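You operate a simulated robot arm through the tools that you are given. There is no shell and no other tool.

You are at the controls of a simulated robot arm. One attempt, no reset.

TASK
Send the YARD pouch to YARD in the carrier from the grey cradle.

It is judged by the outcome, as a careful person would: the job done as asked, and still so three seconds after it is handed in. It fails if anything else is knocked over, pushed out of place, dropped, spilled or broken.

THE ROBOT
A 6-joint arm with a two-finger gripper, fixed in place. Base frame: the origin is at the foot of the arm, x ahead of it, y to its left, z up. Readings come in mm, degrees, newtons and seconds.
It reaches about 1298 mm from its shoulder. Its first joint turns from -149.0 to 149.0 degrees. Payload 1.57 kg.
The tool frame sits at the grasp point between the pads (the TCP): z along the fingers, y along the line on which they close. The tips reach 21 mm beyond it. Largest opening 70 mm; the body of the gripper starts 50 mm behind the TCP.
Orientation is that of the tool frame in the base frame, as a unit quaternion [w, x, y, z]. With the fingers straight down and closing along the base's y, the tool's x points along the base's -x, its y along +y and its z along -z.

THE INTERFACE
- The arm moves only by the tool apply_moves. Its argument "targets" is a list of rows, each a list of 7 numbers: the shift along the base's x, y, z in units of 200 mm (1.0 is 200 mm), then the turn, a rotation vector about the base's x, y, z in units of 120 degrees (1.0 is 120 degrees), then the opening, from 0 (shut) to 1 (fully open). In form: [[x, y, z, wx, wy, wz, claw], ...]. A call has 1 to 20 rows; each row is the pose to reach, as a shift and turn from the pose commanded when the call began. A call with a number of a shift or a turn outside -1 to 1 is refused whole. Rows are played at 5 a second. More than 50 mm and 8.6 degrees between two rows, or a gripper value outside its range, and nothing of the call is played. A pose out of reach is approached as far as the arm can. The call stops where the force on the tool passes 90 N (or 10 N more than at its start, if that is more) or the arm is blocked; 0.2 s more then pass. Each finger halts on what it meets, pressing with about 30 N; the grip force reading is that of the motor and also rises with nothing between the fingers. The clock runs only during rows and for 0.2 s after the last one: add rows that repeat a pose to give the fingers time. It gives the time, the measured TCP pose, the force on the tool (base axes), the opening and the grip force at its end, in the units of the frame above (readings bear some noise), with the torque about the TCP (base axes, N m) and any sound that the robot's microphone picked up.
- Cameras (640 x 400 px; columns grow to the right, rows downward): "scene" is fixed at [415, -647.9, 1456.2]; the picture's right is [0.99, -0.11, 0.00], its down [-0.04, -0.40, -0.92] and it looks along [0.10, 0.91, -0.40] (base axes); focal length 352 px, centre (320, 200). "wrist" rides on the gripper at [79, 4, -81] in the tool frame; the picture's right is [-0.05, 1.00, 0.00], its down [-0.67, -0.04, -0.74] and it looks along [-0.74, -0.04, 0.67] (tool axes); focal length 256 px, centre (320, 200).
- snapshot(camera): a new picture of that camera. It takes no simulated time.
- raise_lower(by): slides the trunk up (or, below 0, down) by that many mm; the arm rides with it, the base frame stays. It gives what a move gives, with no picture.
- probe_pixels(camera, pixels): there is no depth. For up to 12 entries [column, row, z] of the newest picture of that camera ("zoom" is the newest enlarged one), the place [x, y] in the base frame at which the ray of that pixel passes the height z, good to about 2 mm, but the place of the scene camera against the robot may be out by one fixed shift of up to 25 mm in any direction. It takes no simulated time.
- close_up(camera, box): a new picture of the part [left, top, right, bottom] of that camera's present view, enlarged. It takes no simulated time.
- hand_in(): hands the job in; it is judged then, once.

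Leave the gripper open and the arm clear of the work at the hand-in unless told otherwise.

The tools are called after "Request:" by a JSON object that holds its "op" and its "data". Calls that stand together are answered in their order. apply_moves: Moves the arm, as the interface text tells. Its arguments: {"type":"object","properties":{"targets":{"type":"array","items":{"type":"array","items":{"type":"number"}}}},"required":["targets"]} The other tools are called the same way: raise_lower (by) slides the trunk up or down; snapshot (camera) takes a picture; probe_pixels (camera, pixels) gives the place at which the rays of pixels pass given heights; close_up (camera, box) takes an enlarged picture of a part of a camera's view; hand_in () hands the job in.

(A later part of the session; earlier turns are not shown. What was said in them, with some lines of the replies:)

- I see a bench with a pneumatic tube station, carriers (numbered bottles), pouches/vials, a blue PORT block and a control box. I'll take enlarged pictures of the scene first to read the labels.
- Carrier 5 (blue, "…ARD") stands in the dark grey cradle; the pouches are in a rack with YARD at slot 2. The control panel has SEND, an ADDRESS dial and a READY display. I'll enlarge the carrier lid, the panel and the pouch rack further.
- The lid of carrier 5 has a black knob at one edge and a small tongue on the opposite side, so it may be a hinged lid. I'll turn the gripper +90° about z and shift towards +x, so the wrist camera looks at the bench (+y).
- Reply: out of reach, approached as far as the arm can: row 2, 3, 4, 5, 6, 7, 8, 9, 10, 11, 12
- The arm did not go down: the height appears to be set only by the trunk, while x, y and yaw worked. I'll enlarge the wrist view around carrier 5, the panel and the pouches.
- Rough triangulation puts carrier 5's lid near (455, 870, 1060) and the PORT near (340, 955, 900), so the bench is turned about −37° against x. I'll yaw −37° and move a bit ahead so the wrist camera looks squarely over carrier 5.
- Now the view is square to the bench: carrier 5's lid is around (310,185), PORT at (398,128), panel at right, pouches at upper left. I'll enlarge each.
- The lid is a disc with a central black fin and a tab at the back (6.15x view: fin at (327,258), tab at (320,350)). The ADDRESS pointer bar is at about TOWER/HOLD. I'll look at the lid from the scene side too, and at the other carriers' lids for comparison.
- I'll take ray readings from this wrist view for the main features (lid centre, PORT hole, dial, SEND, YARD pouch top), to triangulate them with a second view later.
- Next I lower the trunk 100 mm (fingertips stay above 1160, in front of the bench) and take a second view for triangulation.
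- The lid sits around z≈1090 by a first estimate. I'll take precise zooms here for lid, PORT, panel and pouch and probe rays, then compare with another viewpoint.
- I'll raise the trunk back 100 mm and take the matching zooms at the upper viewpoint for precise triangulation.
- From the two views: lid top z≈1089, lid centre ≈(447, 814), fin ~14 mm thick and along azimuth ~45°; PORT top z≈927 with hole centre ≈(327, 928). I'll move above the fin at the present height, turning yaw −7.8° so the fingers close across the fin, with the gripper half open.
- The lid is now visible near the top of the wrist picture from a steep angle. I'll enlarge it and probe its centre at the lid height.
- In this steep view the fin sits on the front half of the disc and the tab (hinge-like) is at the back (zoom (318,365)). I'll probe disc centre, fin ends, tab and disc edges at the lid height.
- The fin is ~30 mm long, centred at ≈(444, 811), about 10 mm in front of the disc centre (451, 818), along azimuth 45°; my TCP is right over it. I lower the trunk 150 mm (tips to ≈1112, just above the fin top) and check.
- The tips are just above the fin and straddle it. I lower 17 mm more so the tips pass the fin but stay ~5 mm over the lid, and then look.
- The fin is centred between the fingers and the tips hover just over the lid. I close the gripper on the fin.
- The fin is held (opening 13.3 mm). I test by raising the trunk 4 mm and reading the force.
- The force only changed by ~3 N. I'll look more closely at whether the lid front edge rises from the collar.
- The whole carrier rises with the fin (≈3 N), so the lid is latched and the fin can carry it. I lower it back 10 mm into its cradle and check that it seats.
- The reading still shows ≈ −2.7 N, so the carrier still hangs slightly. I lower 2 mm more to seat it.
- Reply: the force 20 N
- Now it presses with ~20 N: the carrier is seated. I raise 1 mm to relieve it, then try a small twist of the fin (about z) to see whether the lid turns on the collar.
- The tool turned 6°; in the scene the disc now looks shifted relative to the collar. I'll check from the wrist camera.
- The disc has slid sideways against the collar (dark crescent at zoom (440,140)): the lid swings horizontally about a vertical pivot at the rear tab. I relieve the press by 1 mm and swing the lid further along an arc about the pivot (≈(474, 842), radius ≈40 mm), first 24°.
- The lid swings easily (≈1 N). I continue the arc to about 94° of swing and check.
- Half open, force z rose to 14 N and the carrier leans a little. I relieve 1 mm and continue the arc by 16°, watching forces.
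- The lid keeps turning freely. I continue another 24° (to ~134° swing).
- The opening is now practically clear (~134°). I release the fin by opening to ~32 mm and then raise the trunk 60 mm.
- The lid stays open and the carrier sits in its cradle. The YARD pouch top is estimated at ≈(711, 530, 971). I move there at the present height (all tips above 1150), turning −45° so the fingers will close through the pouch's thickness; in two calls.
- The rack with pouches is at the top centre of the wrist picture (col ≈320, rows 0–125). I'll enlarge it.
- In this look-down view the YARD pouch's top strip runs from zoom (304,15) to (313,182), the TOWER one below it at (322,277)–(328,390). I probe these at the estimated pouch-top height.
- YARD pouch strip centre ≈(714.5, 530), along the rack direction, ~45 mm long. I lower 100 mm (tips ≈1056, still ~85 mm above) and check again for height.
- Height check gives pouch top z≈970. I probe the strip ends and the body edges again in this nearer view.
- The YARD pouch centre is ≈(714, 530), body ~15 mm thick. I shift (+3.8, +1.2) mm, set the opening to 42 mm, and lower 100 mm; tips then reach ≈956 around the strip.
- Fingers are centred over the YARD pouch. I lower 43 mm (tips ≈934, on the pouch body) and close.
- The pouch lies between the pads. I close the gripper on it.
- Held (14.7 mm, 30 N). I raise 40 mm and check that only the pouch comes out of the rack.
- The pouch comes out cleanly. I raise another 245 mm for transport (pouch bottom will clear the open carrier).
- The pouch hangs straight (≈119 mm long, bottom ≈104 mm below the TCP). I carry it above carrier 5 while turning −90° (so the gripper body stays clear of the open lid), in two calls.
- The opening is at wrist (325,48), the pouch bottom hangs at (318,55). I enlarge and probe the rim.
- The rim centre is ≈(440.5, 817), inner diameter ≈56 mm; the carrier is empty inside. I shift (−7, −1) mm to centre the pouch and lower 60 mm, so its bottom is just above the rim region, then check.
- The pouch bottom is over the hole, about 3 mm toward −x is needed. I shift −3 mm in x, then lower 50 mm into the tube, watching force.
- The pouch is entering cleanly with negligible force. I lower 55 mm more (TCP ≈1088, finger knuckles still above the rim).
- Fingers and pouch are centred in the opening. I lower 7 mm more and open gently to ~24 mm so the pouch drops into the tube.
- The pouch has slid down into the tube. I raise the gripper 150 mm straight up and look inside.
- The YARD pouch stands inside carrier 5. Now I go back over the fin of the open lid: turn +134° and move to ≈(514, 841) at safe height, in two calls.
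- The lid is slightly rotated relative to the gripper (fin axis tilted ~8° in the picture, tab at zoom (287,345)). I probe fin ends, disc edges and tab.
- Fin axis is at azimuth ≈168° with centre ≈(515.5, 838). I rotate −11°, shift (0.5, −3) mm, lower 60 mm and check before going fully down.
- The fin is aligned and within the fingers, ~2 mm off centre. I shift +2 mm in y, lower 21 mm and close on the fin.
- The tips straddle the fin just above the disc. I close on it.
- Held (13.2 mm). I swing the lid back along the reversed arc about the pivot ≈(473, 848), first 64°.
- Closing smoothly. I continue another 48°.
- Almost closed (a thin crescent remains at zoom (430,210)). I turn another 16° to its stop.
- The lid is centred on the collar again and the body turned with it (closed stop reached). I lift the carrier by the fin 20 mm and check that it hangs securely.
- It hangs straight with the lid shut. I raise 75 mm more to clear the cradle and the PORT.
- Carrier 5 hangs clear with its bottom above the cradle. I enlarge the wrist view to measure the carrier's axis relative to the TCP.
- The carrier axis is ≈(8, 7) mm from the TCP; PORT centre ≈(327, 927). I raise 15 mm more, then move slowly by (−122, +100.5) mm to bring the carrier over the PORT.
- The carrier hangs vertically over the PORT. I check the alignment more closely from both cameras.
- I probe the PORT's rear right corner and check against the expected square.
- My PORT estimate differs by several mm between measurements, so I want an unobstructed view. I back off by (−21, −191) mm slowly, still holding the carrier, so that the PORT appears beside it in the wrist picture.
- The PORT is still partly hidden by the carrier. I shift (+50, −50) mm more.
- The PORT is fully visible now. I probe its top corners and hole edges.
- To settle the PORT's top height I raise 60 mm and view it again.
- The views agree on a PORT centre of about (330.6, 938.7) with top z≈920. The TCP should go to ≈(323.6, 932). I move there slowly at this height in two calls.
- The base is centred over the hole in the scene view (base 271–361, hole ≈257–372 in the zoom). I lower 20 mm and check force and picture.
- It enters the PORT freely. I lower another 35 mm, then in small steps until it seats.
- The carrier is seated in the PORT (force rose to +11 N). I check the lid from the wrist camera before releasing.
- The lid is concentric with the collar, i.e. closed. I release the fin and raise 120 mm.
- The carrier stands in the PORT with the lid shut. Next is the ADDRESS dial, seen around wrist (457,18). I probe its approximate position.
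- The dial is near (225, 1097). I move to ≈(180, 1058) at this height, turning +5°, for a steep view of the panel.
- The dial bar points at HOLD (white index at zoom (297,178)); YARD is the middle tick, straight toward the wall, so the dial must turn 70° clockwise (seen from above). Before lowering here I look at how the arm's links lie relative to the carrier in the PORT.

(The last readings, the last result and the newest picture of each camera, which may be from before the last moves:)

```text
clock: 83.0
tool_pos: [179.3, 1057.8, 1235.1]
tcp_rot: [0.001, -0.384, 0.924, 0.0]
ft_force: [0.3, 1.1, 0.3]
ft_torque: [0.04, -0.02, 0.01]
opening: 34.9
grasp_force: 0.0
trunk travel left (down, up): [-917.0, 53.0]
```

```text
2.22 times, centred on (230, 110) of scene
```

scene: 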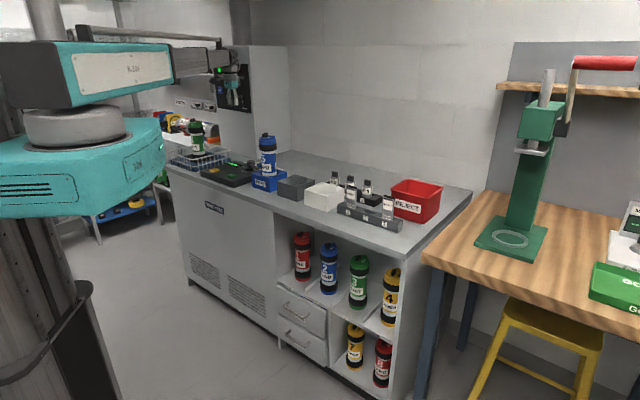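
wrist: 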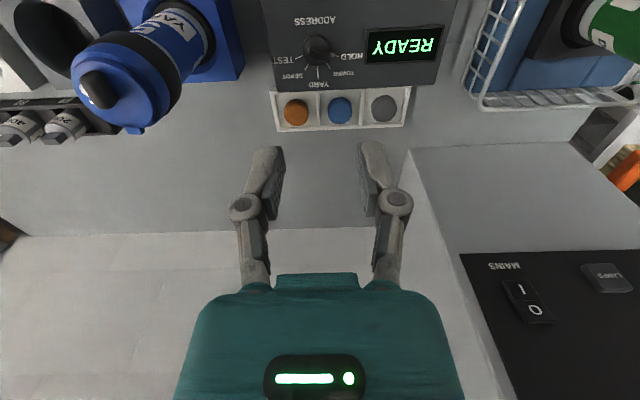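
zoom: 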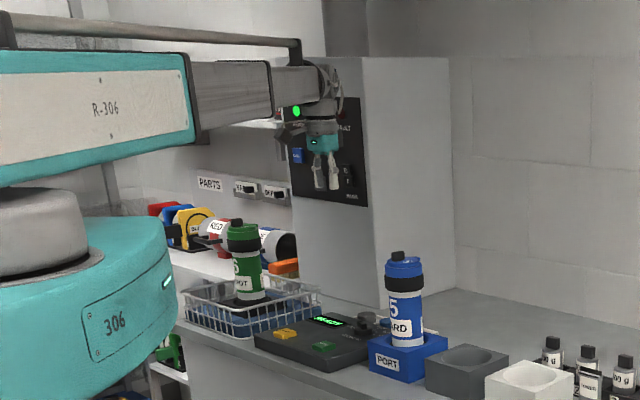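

The arm is a telescoping boom pointing radially from the column. I need the positions of carrier 6 and the basket relative to the boom, so I enlarge and probe that side of the wrist picture.

Request:
{"op": "close_up", "data": {"camera": "wrist", "box": [440, 0, 640, 140]}}

Request:
{"op": "probe_pixels", "data": {"camera": "wrist", "pixels": [[610, 25, 950], [570, 20, 880], [635, 10, 1080], [480, 108, 890], [525, 2, 890], [317, 49, 900], [317, 49, 880]]}}

```text
2.86 times, centred on (540, 70) of wrist
```

zoom: 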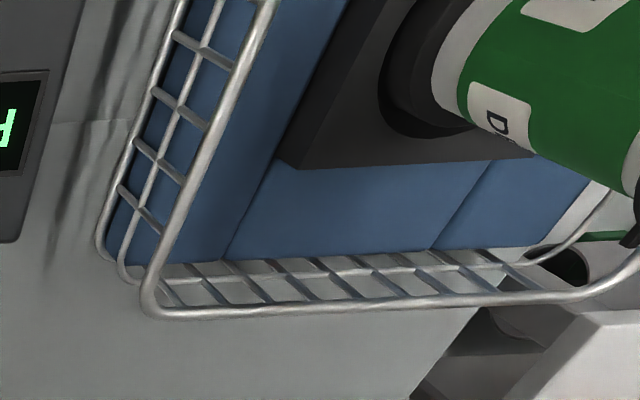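

```text
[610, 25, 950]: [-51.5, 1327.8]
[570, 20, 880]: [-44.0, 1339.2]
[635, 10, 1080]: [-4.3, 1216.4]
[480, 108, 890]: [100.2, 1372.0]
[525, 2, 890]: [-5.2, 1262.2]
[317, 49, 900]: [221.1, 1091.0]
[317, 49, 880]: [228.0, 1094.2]
```

Carrier 6 is far (≈(−50, 1335)), and the boom line to the dial passes ~135 mm beside the PORT carrier, so there is clearance. I lower 150 mm here to triangulate the dial.

Request:
{"op": "close_up", "data": {"camera": "wrist", "box": [280, 20, 360, 90]}}

Request:
{"op": "raise_lower", "data": {"by": -150}}

Request:
{"op": "snapshot", "data": {"camera": "wrist"}}

Request:
{"op": "close_up", "data": {"camera": "wrist", "box": [270, 20, 390, 125]}}

```text
5.71 times, centred on (320, 55) of wrist
```

zoom: 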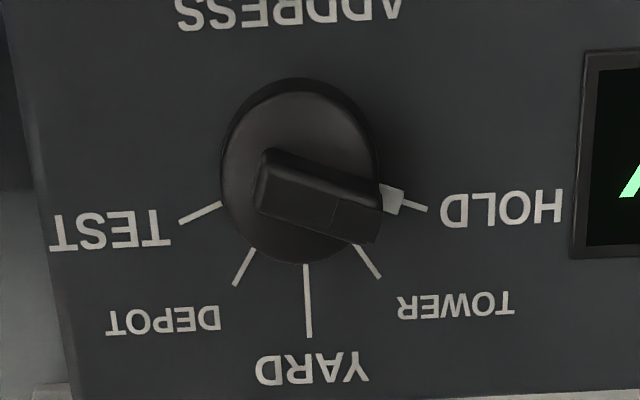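

```text
clock: 84.7
tool_pos: [179.9, 1058.1, 1085.7]
tcp_rot: [0.0, -0.384, 0.923, 0.0]
ft_force: [-0.7, -0.4, -0.1]
ft_torque: [0.01, 0.02, -0.02]
opening: 34.7
grasp_force: 0.1
trunk travel left (down, up): [-767.0, 203.0]
```

```text
taken
```

wrist: 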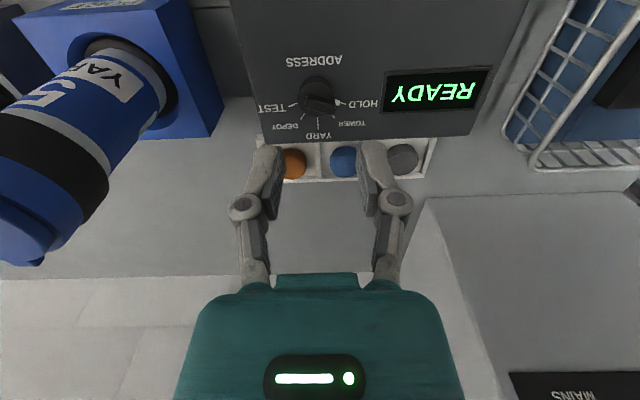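

```text
3.81 times, centred on (330, 72) of wrist
```

zoom: 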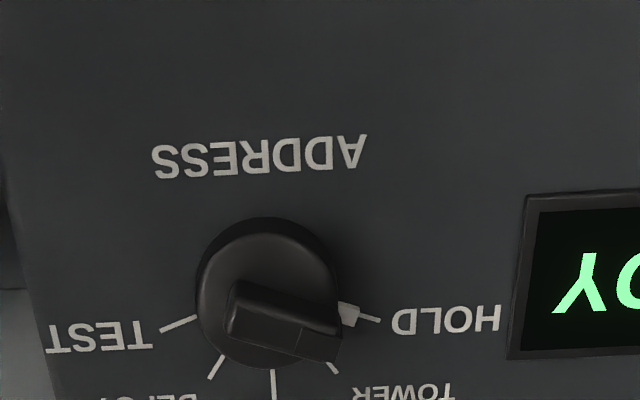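

Panel top is at z≈883 by triangulation; the bar top ≈910. I probe tick ends and the bar in this view.

Request:
{"op": "probe_pixels", "data": {"camera": "wrist", "pixels": [[288.0, 106.4, 883], [297.7, 102.4, 883], [345.75, 103.8, 883], [340, 102.2, 883], [317.7, 116.6, 883], [318.2, 131, 883], [301.4, 109.5, 883], [333.5, 109.5, 883], [311, 98, 905], [331, 106, 908]]}}

Request:
{"op": "close_up", "data": {"camera": "wrist", "box": [285, 65, 355, 145]}}

```text
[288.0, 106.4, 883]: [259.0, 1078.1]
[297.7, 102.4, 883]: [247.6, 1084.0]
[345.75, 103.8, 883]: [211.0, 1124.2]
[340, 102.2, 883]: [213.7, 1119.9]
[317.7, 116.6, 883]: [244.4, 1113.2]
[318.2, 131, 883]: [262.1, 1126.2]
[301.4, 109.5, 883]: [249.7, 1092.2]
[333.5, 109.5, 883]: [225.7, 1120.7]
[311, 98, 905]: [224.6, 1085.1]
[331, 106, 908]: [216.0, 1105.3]
```

```text
5.00 times, centred on (320, 105) of wrist
```

zoom: 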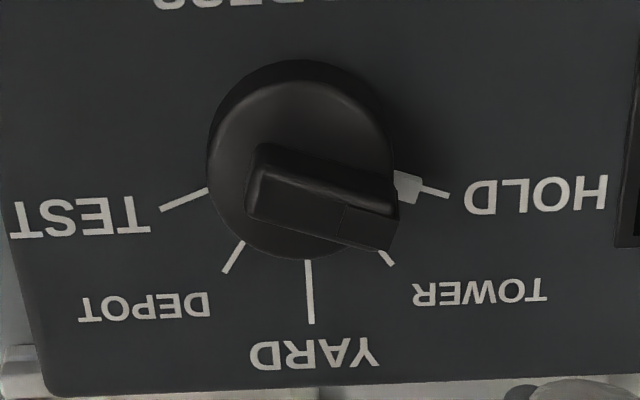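

Dial centre ≈(226.6, 1092.5), the bar points at HOLD (az ≈115°), YARD at az ≈45°. I move over the dial centre while turning +70° so the fingers will straddle the bar, still at z≈1085.

Request:
{"op": "apply_moves", "data": {"targets": [[0.026, 0.019, 0, 0, 0, 0.0646, 0.5], [0.052, 0.038, 0, 0, 0, 0.1293, 0.5], [0.078, 0.0575, 0, 0, 0, 0.1939, 0.5], [0.104, 0.0767, 0, 0, 0, 0.2585, 0.5], [0.13, 0.0958, 0, 0, 0, 0.3232, 0.5], [0.157, 0.115, 0, 0, 0, 0.3878, 0.5], [0.183, 0.134, 0, 0, 0, 0.4524, 0.5], [0.209, 0.153, 0, 0, 0, 0.5171, 0.5], [0.235, 0.1725, 0, 0, 0, 0.5817, 0.5]]}}

Request:
{"op": "snapshot", "data": {"camera": "wrist"}}

Request:
{"op": "close_up", "data": {"camera": "wrist", "box": [260, 0, 380, 120]}}

Request:
{"op": "close_up", "data": {"camera": "scene", "box": [190, 80, 310, 200]}}

```text
clock: 86.7
tool_pos: [228.0, 1092.8, 1086.1]
tcp_rot: [0.0, 0.844, -0.537, 0.0]
ft_force: [-0.4, 1.1, -0.7]
ft_torque: [0.0, -0.01, 0.03]
opening: 35.0
grasp_force: 0.0
trunk travel left (down, up): [-767.0, 203.0]
```

```text
taken
```

wrist: 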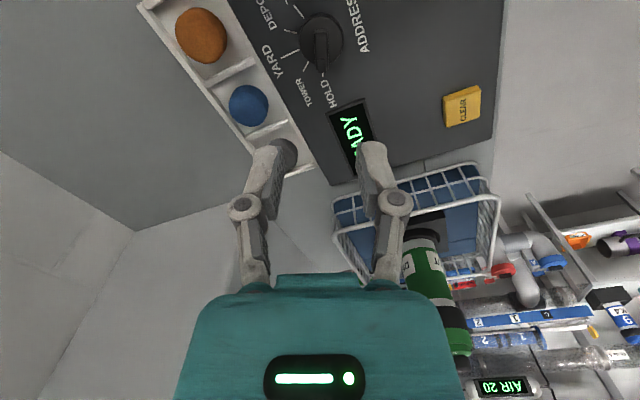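

```text
3.33 times, centred on (320, 60) of wrist
```

zoom: 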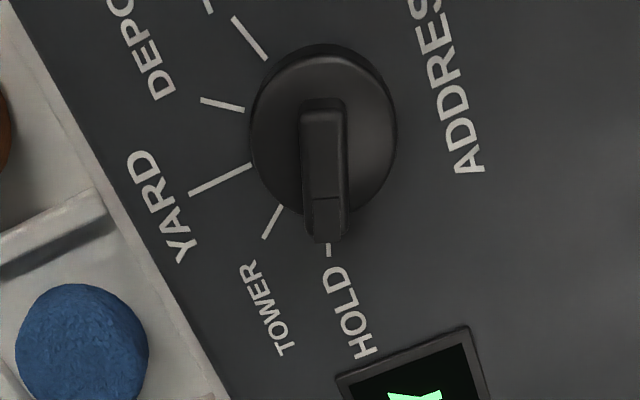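

```text
3.33 times, centred on (250, 140) of scene
```

zoom: 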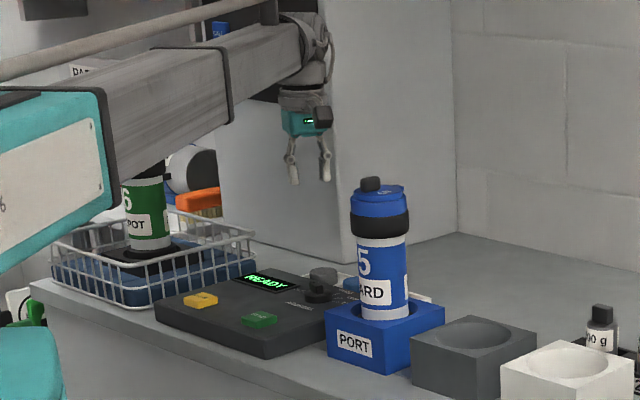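

The bar is vertical in the picture and centred (zoom x≈323), i.e. aligned between the fingers. I lower 120 mm and check.

Request:
{"op": "probe_pixels", "data": {"camera": "wrist", "pixels": [[320.9, 39.9, 890], [320.9, 31, 908], [320.9, 70, 908], [322, 75, 883]]}}

Request:
{"op": "raise_lower", "data": {"by": -120}}

Request:
{"op": "close_up", "data": {"camera": "wrist", "box": [220, 40, 420, 200]}}

Request:
{"op": "close_up", "data": {"camera": "scene", "box": [190, 80, 310, 200]}}

```text
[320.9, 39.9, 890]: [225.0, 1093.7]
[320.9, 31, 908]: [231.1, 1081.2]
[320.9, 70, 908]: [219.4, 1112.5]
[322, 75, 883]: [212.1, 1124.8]
```

```text
clock: 88.2
tool_pos: [227.6, 1092.8, 966.7]
tcp_rot: [0.0, 0.843, -0.539, 0.001]
ft_force: [-0.1, -0.2, -1.0]
ft_torque: [-0.03, 0.04, 0.01]
opening: 35.0
grasp_force: 0.1
trunk travel left (down, up): [-647.0, 323.0]
```

```text
2.50 times, centred on (320, 120) of wrist
```

zoom: 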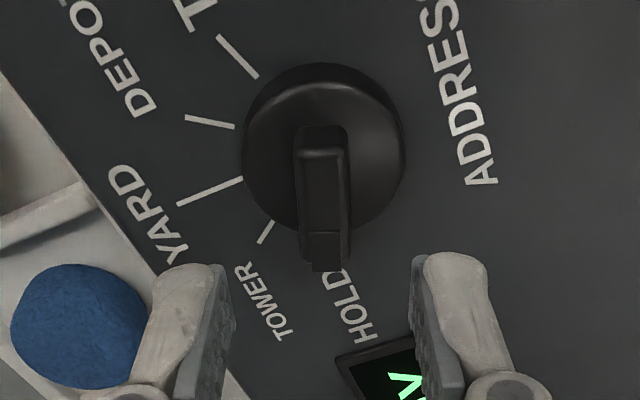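

```text
3.33 times, centred on (250, 140) of scene
```

zoom: 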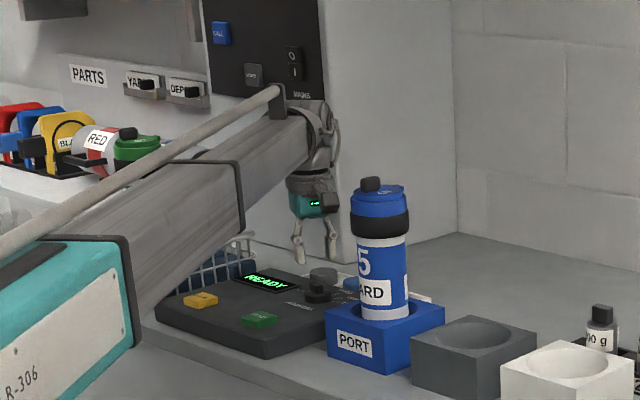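

Aligned: the bar at zoom x≈322 lies midway between the fingers. I lower 44 mm so the tips straddle the bar (tips ≈901).

Request:
{"op": "raise_lower", "data": {"by": -44}}

Request:
{"op": "close_up", "data": {"camera": "wrist", "box": [220, 60, 420, 220]}}

Request:
{"op": "close_up", "data": {"camera": "scene", "box": [210, 110, 310, 200]}}

```text
clock: 89.1
tool_pos: [228.2, 1092.6, 923.0]
tcp_rot: [0.0, 0.843, -0.538, 0.0]
ft_force: [-0.4, -0.3, 0.5]
ft_torque: [0.0, 0.01, 0.01]
opening: 34.9
grasp_force: 0.1
trunk travel left (down, up): [-603.0, 367.0]
```

```text
2.50 times, centred on (320, 140) of wrist
```

zoom: 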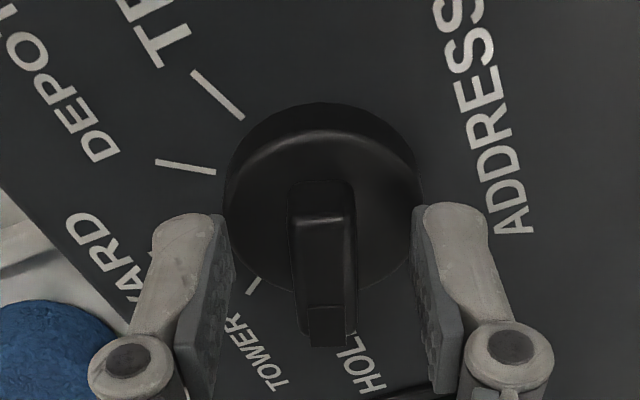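

```text
4.44 times, centred on (260, 155) of scene
```

zoom: 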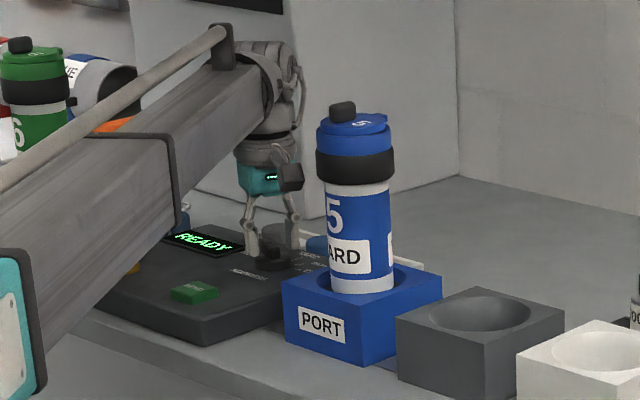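

The bar is between the pads. I close on it.

Request:
{"op": "apply_moves", "data": {"targets": [[0, 0, 0, 0, 0, 0, 0.35], [0, 0, 0, 0, 0, 0, 0.2], [0, 0, 0, 0, 0, 0, 0.1], [0, 0, 0, 0, 0, 0, 0.08], [0, 0, 0, 0, 0, 0, 0.08]]}}

Request:
{"op": "close_up", "data": {"camera": "wrist", "box": [220, 60, 420, 220]}}

```text
clock: 90.3
tool_pos: [227.5, 1091.3, 921.9]
tcp_rot: [0.0, 0.843, -0.538, 0.0]
ft_force: [-4.4, -2.9, -2.8]
ft_torque: [-0.19, 0.07, 0.01]
opening: 12.7
grasp_force: 31.8
trunk travel left (down, up): [-603.0, 367.0]
```

```text
2.50 times, centred on (320, 140) of wrist
```

zoom: 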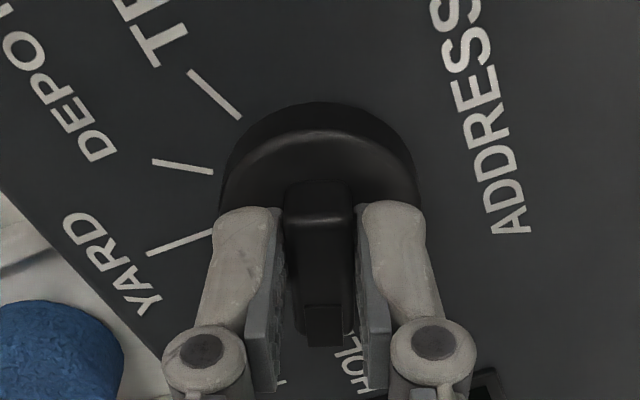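

Held at 12.7 mm. I turn the dial −70° (clockwise) about its centre, HOLD → YARD.

Request:
{"op": "apply_moves", "data": {"targets": [[-0.0005, 0, 0, 0, 0, -0.0583, 0.08], [-0.001, -0.0005, 0, 0, 0, -0.1167, 0.08], [-0.0015, -0.0005, 0, 0, 0, -0.175, 0.08], [-0.002, -0.001, 0, 0, 0, -0.2333, 0.08], [-0.0025, -0.001, 0, 0, 0, -0.2917, 0.08], [-0.003, -0.001, 0, 0, 0, -0.35, 0.08], [-0.0035, -0.0015, 0, 0, 0, -0.4083, 0.08], [-0.004, -0.0015, 0, 0, 0, -0.4667, 0.08], [-0.0045, -0.002, 0, 0, 0, -0.525, 0.08], [-0.005, -0.002, 0, 0, 0, -0.5833, 0.08], [-0.005, -0.002, 0, 0, 0, -0.5833, 0.08]]}}

Request:
{"op": "close_up", "data": {"camera": "wrist", "box": [220, 60, 420, 220]}}

Request:
{"op": "close_up", "data": {"camera": "scene", "box": [210, 110, 310, 200]}}

```text
clock: 92.7
tool_pos: [225.8, 1092.5, 922.4]
tcp_rot: [0.0, -0.381, 0.925, 0.0]
ft_force: [-7.5, 2.2, 0.7]
ft_torque: [-0.58, 0.81, 0.02]
opening: 12.6
grasp_force: 32.0
trunk travel left (down, up): [-603.0, 367.0]
```

```text
2.50 times, centred on (320, 140) of wrist
```

zoom: 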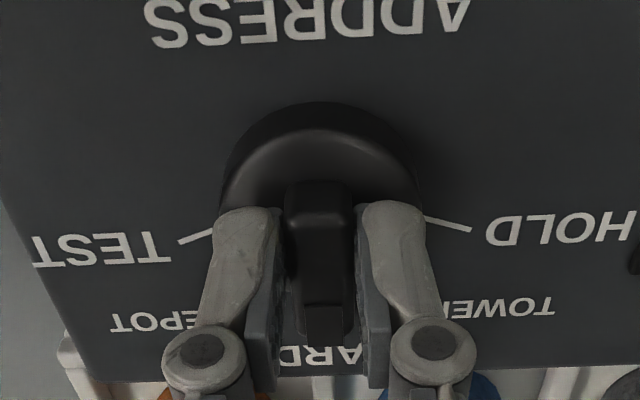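

```text
4.44 times, centred on (260, 155) of scene
```

zoom: 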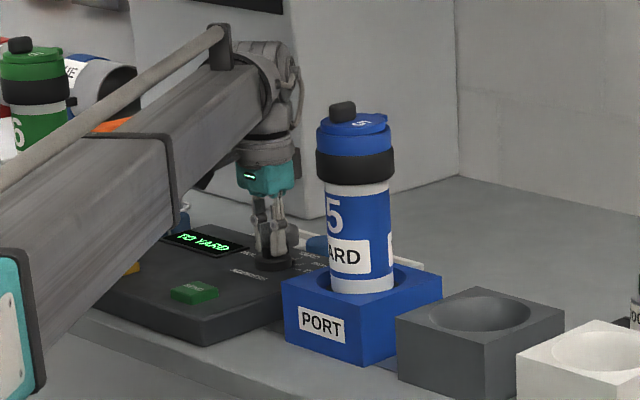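

The display text changed. I enlarge it, then release the dial.

Request:
{"op": "close_up", "data": {"camera": "scene", "box": [240, 155, 275, 178]}}

Request:
{"op": "apply_moves", "data": {"targets": [[0, 0, 0, 0, 0, 0, 0.25], [0, 0, 0, 0, 0, 0, 0.4], [0, 0, 0, 0, 0, 0, 0.5], [0, 0, 0, 0, 0, 0, 0.5]]}}

Request:
{"op": "raise_lower", "data": {"by": 200}}

Request:
{"op": "snapshot", "data": {"camera": "wrist"}}

Request:
{"op": "close_up", "data": {"camera": "wrist", "box": [260, 0, 460, 130]}}

```text
16.00 times, centred on (258, 166) of scene
```

zoom: 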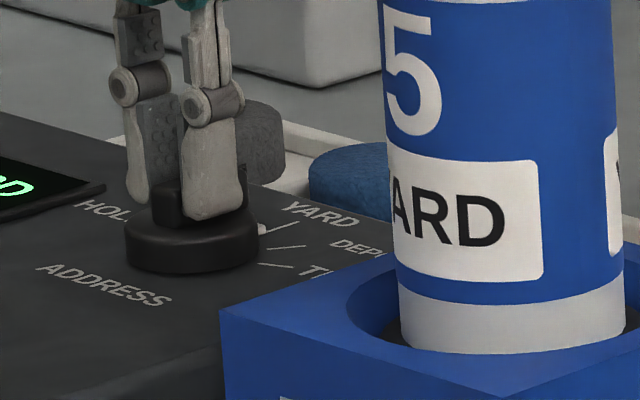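

```text
clock: 93.7
tool_pos: [226.3, 1092.3, 921.0]
tcp_rot: [0.0, -0.382, 0.924, 0.0]
ft_force: [-0.2, 0.1, -0.6]
ft_torque: [0.05, 0.0, -0.01]
opening: 34.9
grasp_force: 0.0
trunk travel left (down, up): [-603.0, 367.0]
```

```text
clock: 95.9
tool_pos: [225.4, 1092.6, 1121.5]
tcp_rot: [0.0, -0.383, 0.924, -0.001]
ft_force: [-0.1, -1.2, -0.2]
ft_torque: [-0.04, 0.02, 0.01]
opening: 34.9
grasp_force: 0.0
trunk travel left (down, up): [-803.0, 167.0]
```

```text
taken
```

wrist: 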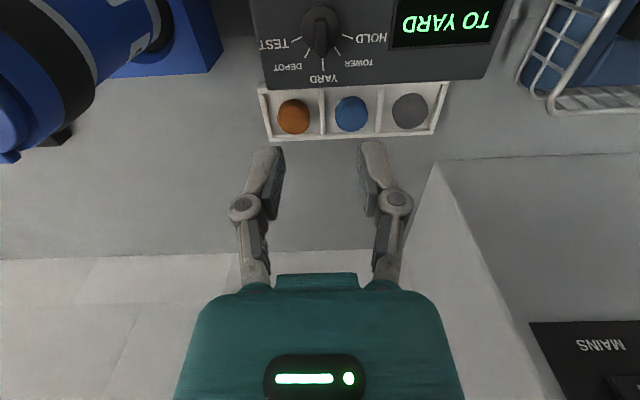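

```text
3.08 times, centred on (360, 65) of wrist
```

zoom: 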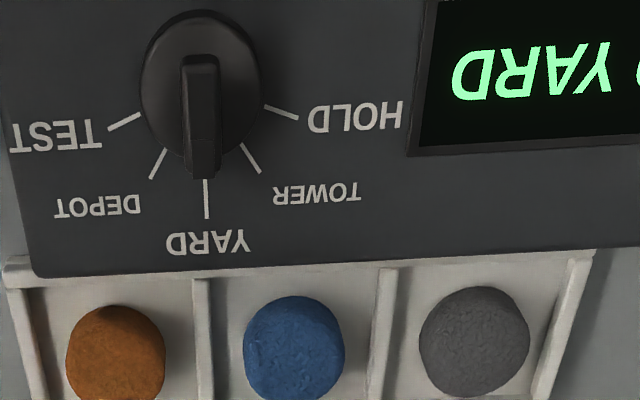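

The display reads "TO YARD" and the dial bar is on YARD. Now SEND: its estimated position is ≈(144, 997). I raise 60 mm and move to a viewing pose (120, 960).

Request:
{"op": "raise_lower", "data": {"by": 60}}

Request:
{"op": "apply_moves", "data": {"targets": [[-0.13, -0.165, 0, 0, 0, 0, 0.3], [-0.26, -0.33, 0, 0, 0, 0, 0.1], [-0.39, -0.495, 0, 0, 0, 0, 0.0], [-0.525, -0.66, 0, 0, 0, 0, 0.0], [-0.525, -0.66, 0, 0, 0, 0, 0.0]]}}

Request:
{"op": "snapshot", "data": {"camera": "wrist"}}

Request:
{"op": "close_up", "data": {"camera": "scene", "box": [150, 80, 310, 210]}}

```text
clock: 96.9
tool_pos: [227.0, 1091.8, 1181.4]
tcp_rot: [0.0, -0.382, 0.924, 0.0]
ft_force: [0.2, -0.5, 0.4]
ft_torque: [-0.02, 0.01, 0.01]
opening: 35.1
grasp_force: 0.1
trunk travel left (down, up): [-863.0, 107.0]
```

```text
clock: 98.1
tool_pos: [121.4, 959.9, 1181.9]
tcp_rot: [0.0, -0.382, 0.924, 0.0]
ft_force: [-0.1, -0.2, -1.2]
ft_torque: [0.0, 0.01, 0.03]
opening: 0.1
grasp_force: 28.4
trunk travel left (down, up): [-863.0, 107.0]
```

```text
taken
```

wrist: 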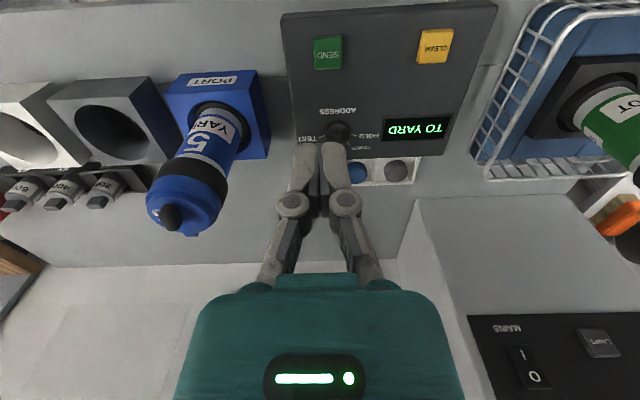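

```text
3.08 times, centred on (230, 145) of scene
```

zoom: 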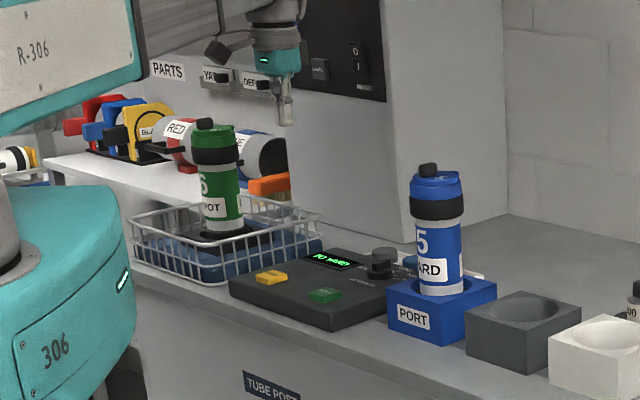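

The gripper is closed; SEND is at wrist (327,52), CLEAR at (435,46). I enlarge and probe SEND's corners.

Request:
{"op": "close_up", "data": {"camera": "wrist", "box": [290, 20, 370, 90]}}

Request:
{"op": "probe_pixels", "data": {"camera": "wrist", "pixels": [[328, 52, 892], [328, 52, 892], [328, 52, 885], [316, 52, 892], [341, 52, 892], [328, 38, 892], [328, 68, 892]]}}

```text
5.71 times, centred on (330, 55) of wrist
```

zoom: 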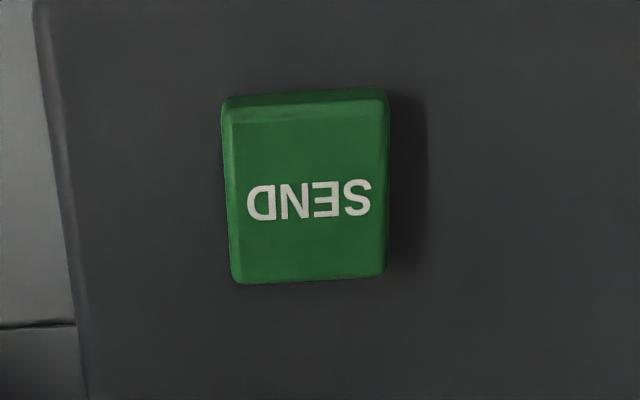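

```text
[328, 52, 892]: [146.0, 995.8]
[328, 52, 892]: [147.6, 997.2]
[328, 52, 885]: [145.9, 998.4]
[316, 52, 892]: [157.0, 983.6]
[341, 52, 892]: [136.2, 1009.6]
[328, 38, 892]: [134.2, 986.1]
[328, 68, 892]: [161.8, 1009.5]
```

SEND's top centre is ≈(148, 998). I move the closed fingertips over it and lower 240 mm (TCP ≈942, tips ≈921, ~30 mm above the button).

Request:
{"op": "apply_moves", "data": {"targets": [[0.066, 0.095, 0, 0, 0, 0, 0.0], [0.133, 0.19, 0, 0, 0, 0, 0.0], [0.133, 0.19, 0, 0, 0, 0, 0.0]]}}

Request:
{"op": "raise_lower", "data": {"by": -240}}

Request:
{"op": "close_up", "data": {"camera": "wrist", "box": [220, 60, 440, 220]}}

Request:
{"op": "close_up", "data": {"camera": "scene", "box": [180, 110, 300, 210]}}

```text
clock: 98.9
tool_pos: [150.1, 997.8, 1182.5]
tcp_rot: [0.0, -0.383, 0.924, 0.001]
ft_force: [-1.1, -0.4, 1.0]
ft_torque: [0.0, 0.02, 0.01]
opening: 0.0
grasp_force: 28.5
trunk travel left (down, up): [-863.0, 107.0]
```

```text
clock: 101.4
tool_pos: [148.5, 998.2, 942.1]
tcp_rot: [-0.001, -0.382, 0.924, -0.001]
ft_force: [-0.3, 0.2, -0.1]
ft_torque: [-0.01, 0.02, 0.02]
opening: 0.0
grasp_force: 28.6
trunk travel left (down, up): [-623.0, 347.0]
```

```text
2.50 times, centred on (330, 140) of wrist
```

zoom: 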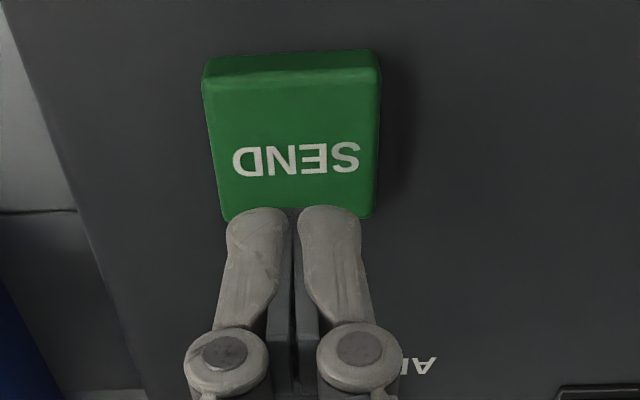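

```text
4.00 times, centred on (240, 160) of scene
```

zoom: 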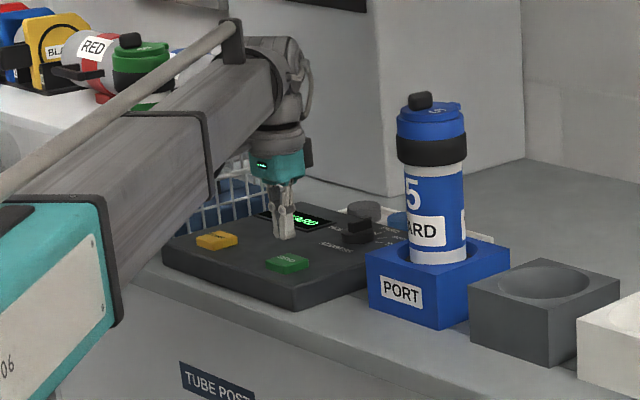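

The landing point projects to the button's middle (zoom (295,153)). I lower 25 mm, then in 3 mm steps while reading the force.

Request:
{"op": "raise_lower", "data": {"by": -25}}

Request:
{"op": "raise_lower", "data": {"by": -3}}

Request:
{"op": "close_up", "data": {"camera": "scene", "box": [200, 140, 290, 200]}}

```text
clock: 102.1
tool_pos: [148.4, 997.2, 916.4]
tcp_rot: [0.0, -0.381, 0.924, 0.0]
ft_force: [0.3, 0.0, -0.1]
ft_torque: [-0.02, 0.04, 0.0]
opening: 0.0
grasp_force: 28.9
trunk travel left (down, up): [-598.0, 372.0]
```

```text
clock: 102.6
tool_pos: [150.4, 998.2, 914.1]
tcp_rot: [-0.001, -0.383, 0.924, -0.001]
ft_force: [0.6, 0.6, 0.9]
ft_torque: [-0.02, 0.01, -0.01]
opening: 5.9
grasp_force: 27.9
trunk travel left (down, up): [-595.0, 375.0]
```

```text
6.67 times, centred on (245, 170) of scene
```

zoom: 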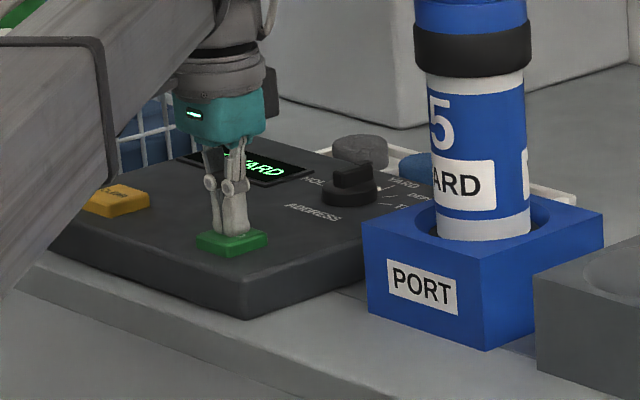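

Contact is beginning (opening reads 5.9). I go 2 mm further and read again.

Request:
{"op": "raise_lower", "data": {"by": -2}}

Request:
{"op": "close_up", "data": {"camera": "wrist", "box": [220, 60, 440, 220]}}

Request:
{"op": "close_up", "data": {"camera": "scene", "box": [200, 140, 290, 200]}}

```text
clock: 103.1
tool_pos: [149.1, 996.9, 911.8]
tcp_rot: [0.0, -0.382, 0.924, 0.0]
ft_force: [0.7, 0.2, 1.6]
ft_torque: [0.01, 0.0, 0.0]
opening: 5.8
grasp_force: 28.7
trunk travel left (down, up): [-593.0, 377.0]
heard: click
```

```text
2.50 times, centred on (330, 140) of wrist
```

zoom: 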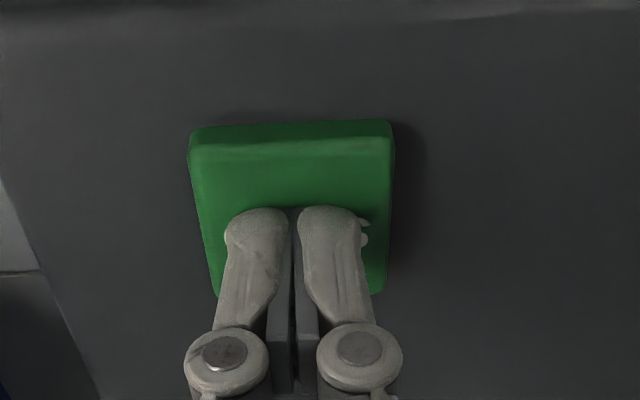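

```text
6.67 times, centred on (245, 170) of scene
```

zoom: 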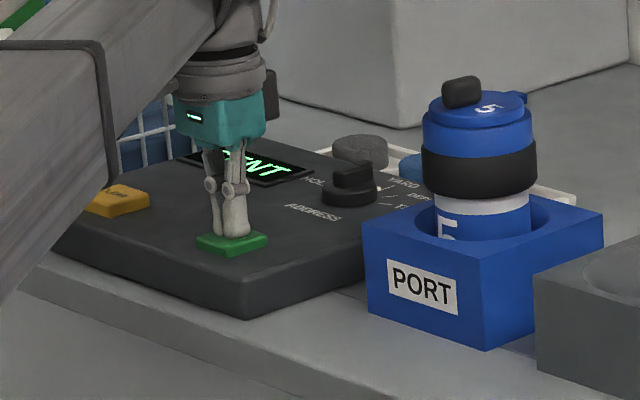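

A click was heard, the display shows "…ENT" and the carrier is sinking into the PORT. I raise off the button straight up.

Request:
{"op": "raise_lower", "data": {"by": 60}}

Request:
{"op": "close_up", "data": {"camera": "scene", "box": [190, 120, 310, 210]}}

Request:
{"op": "raise_lower", "data": {"by": 200}}

Request:
{"op": "apply_moves", "data": {"targets": [[-0.05, -0.2, 0, 0, 0, 0, 0.3], [-0.1, -0.4, 0, 0, 0, 0, 0.6], [-0.15, -0.6, 0, 0, 0, 0, 1.0], [-0.15, -0.8, 0, 0, 0, 0, 1.0], [-0.15, -1.0, 0, 0, 0, 0, 1.0], [-0.15, -1.0, 0, 0, 0, 0, 1.0]]}}

Request:
{"op": "snapshot", "data": {"camera": "scene"}}

Request:
{"op": "snapshot", "data": {"camera": "wrist"}}

Request:
{"op": "close_up", "data": {"camera": "scene", "box": [190, 120, 310, 210]}}

```text
clock: 104.1
tool_pos: [149.0, 997.5, 972.0]
tcp_rot: [0.0, -0.382, 0.924, -0.001]
ft_force: [-0.3, 0.2, 0.6]
ft_torque: [0.03, -0.02, 0.02]
opening: 0.0
grasp_force: 28.6
trunk travel left (down, up): [-653.0, 317.0]
```

```text
4.44 times, centred on (250, 165) of scene
```

zoom: 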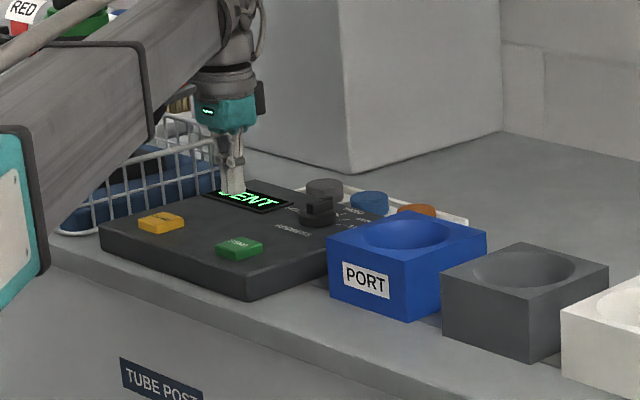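

```text
clock: 106.3
tool_pos: [149.0, 996.8, 1172.2]
tcp_rot: [0.0, -0.381, 0.924, 0.0]
ft_force: [0.3, -0.8, -0.1]
ft_torque: [-0.02, 0.02, 0.02]
opening: 0.2
grasp_force: 28.6
trunk travel left (down, up): [-853.0, 117.0]
```

```text
clock: 107.7
tool_pos: [120.1, 797.2, 1172.1]
tcp_rot: [-0.001, -0.381, 0.924, 0.001]
ft_force: [-0.9, -0.5, -0.2]
ft_torque: [0.03, 0.05, -0.01]
opening: 69.9
grasp_force: 0.1
trunk travel left (down, up): [-853.0, 117.0]
```

```text
taken
```

scene: 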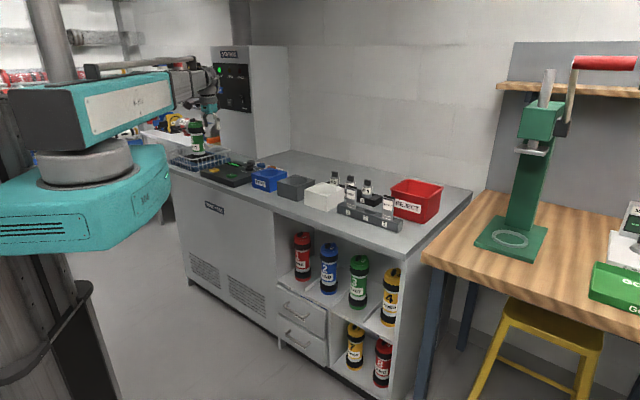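

```text
taken
```

wrist: 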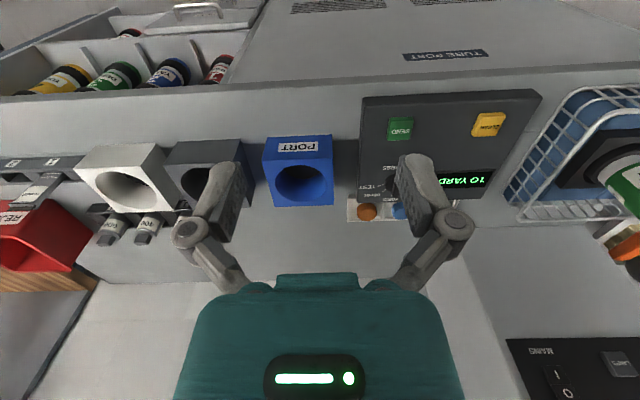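

```text
4.44 times, centred on (250, 165) of scene
```

zoom: 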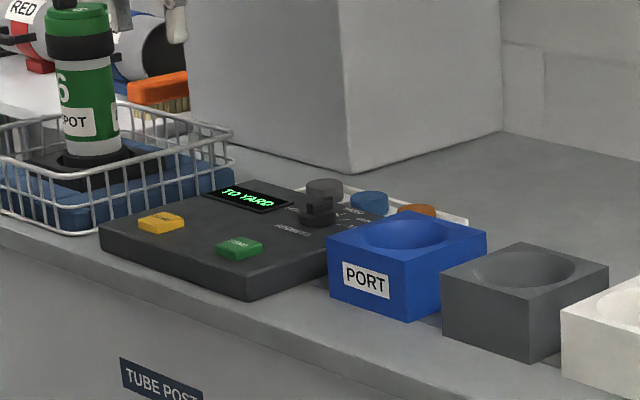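

The carrier has gone and the display went "SENT" and back to "TO YARD". I check the station lights, the rack and the rest of the bench before handing in.

Request:
{"op": "close_up", "data": {"camera": "scene", "box": [150, 40, 290, 130]}}

Request:
{"op": "close_up", "data": {"camera": "scene", "box": [270, 150, 450, 250]}}

Request:
{"op": "close_up", "data": {"camera": "wrist", "box": [240, 80, 560, 240]}}

```text
4.44 times, centred on (220, 85) of scene
```

zoom: 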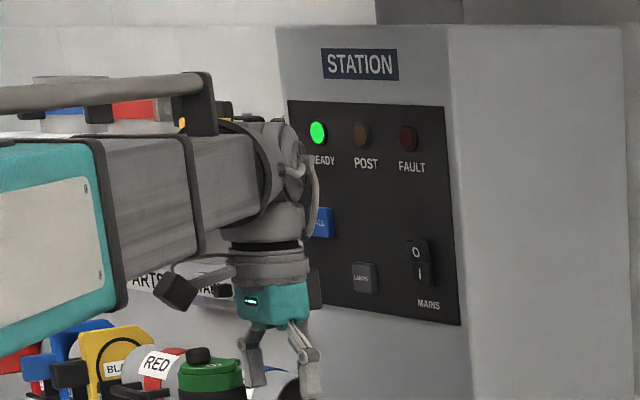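

```text
3.56 times, centred on (360, 200) of scene
```

zoom: 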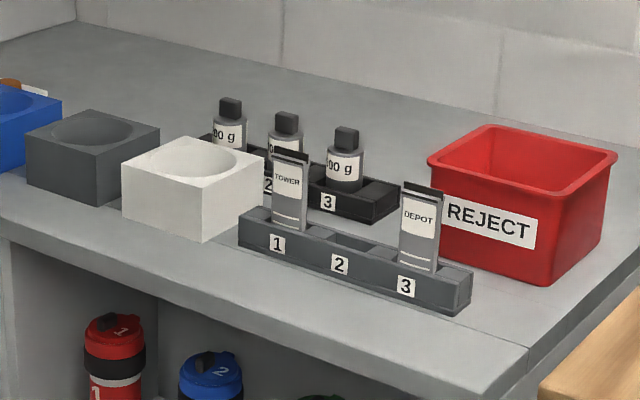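

```text
2.00 times, centred on (400, 160) of wrist
```

zoom: 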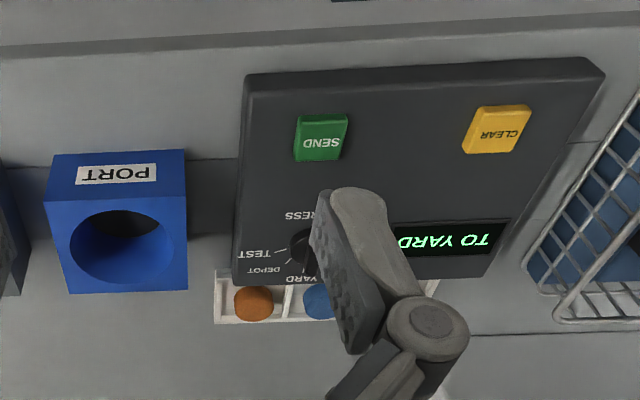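

The READY light is on, there is no FAULT, and the PORT is empty because carrier 5 has gone. The other pouches, bottles, bins and carriers are all still in place. The gripper is open and the arm is clear of the bench, so I'm handing in the job.

Request:
{"op": "hand_in", "data": {}}

```text
The job is handed in.
```

I put the YARD pouch in carrier 5, the one from the grey cradle, closed its lid and sent it to YARD through the PORT.

- **Loading:** I swung the lid open, took the YARD pouch from rack slot 2 and lowered it into the empty carrier. I let go near the rim, so it slid roughly the last 9 to 10 cm to the bottom. I then swung the lid shut until it sat centred on the collar.
- **Sending:** I seated the carrier in the PORT, turned the ADDRESS dial from HOLD to YARD and pressed SEND. The display went from "TO YARD" to "SENT" and back to "TO YARD", and the carrier dropped out of sight into the PORT.
- **Afterwards:** READY is lit and there is no FAULT. In the last pictures everything else I checked on the bench was in place: the other pouches, the bottles, the REJECT bin and the basket with carrier 6.

I left the dial on YARD, the gripper open and the arm clear of the bench.
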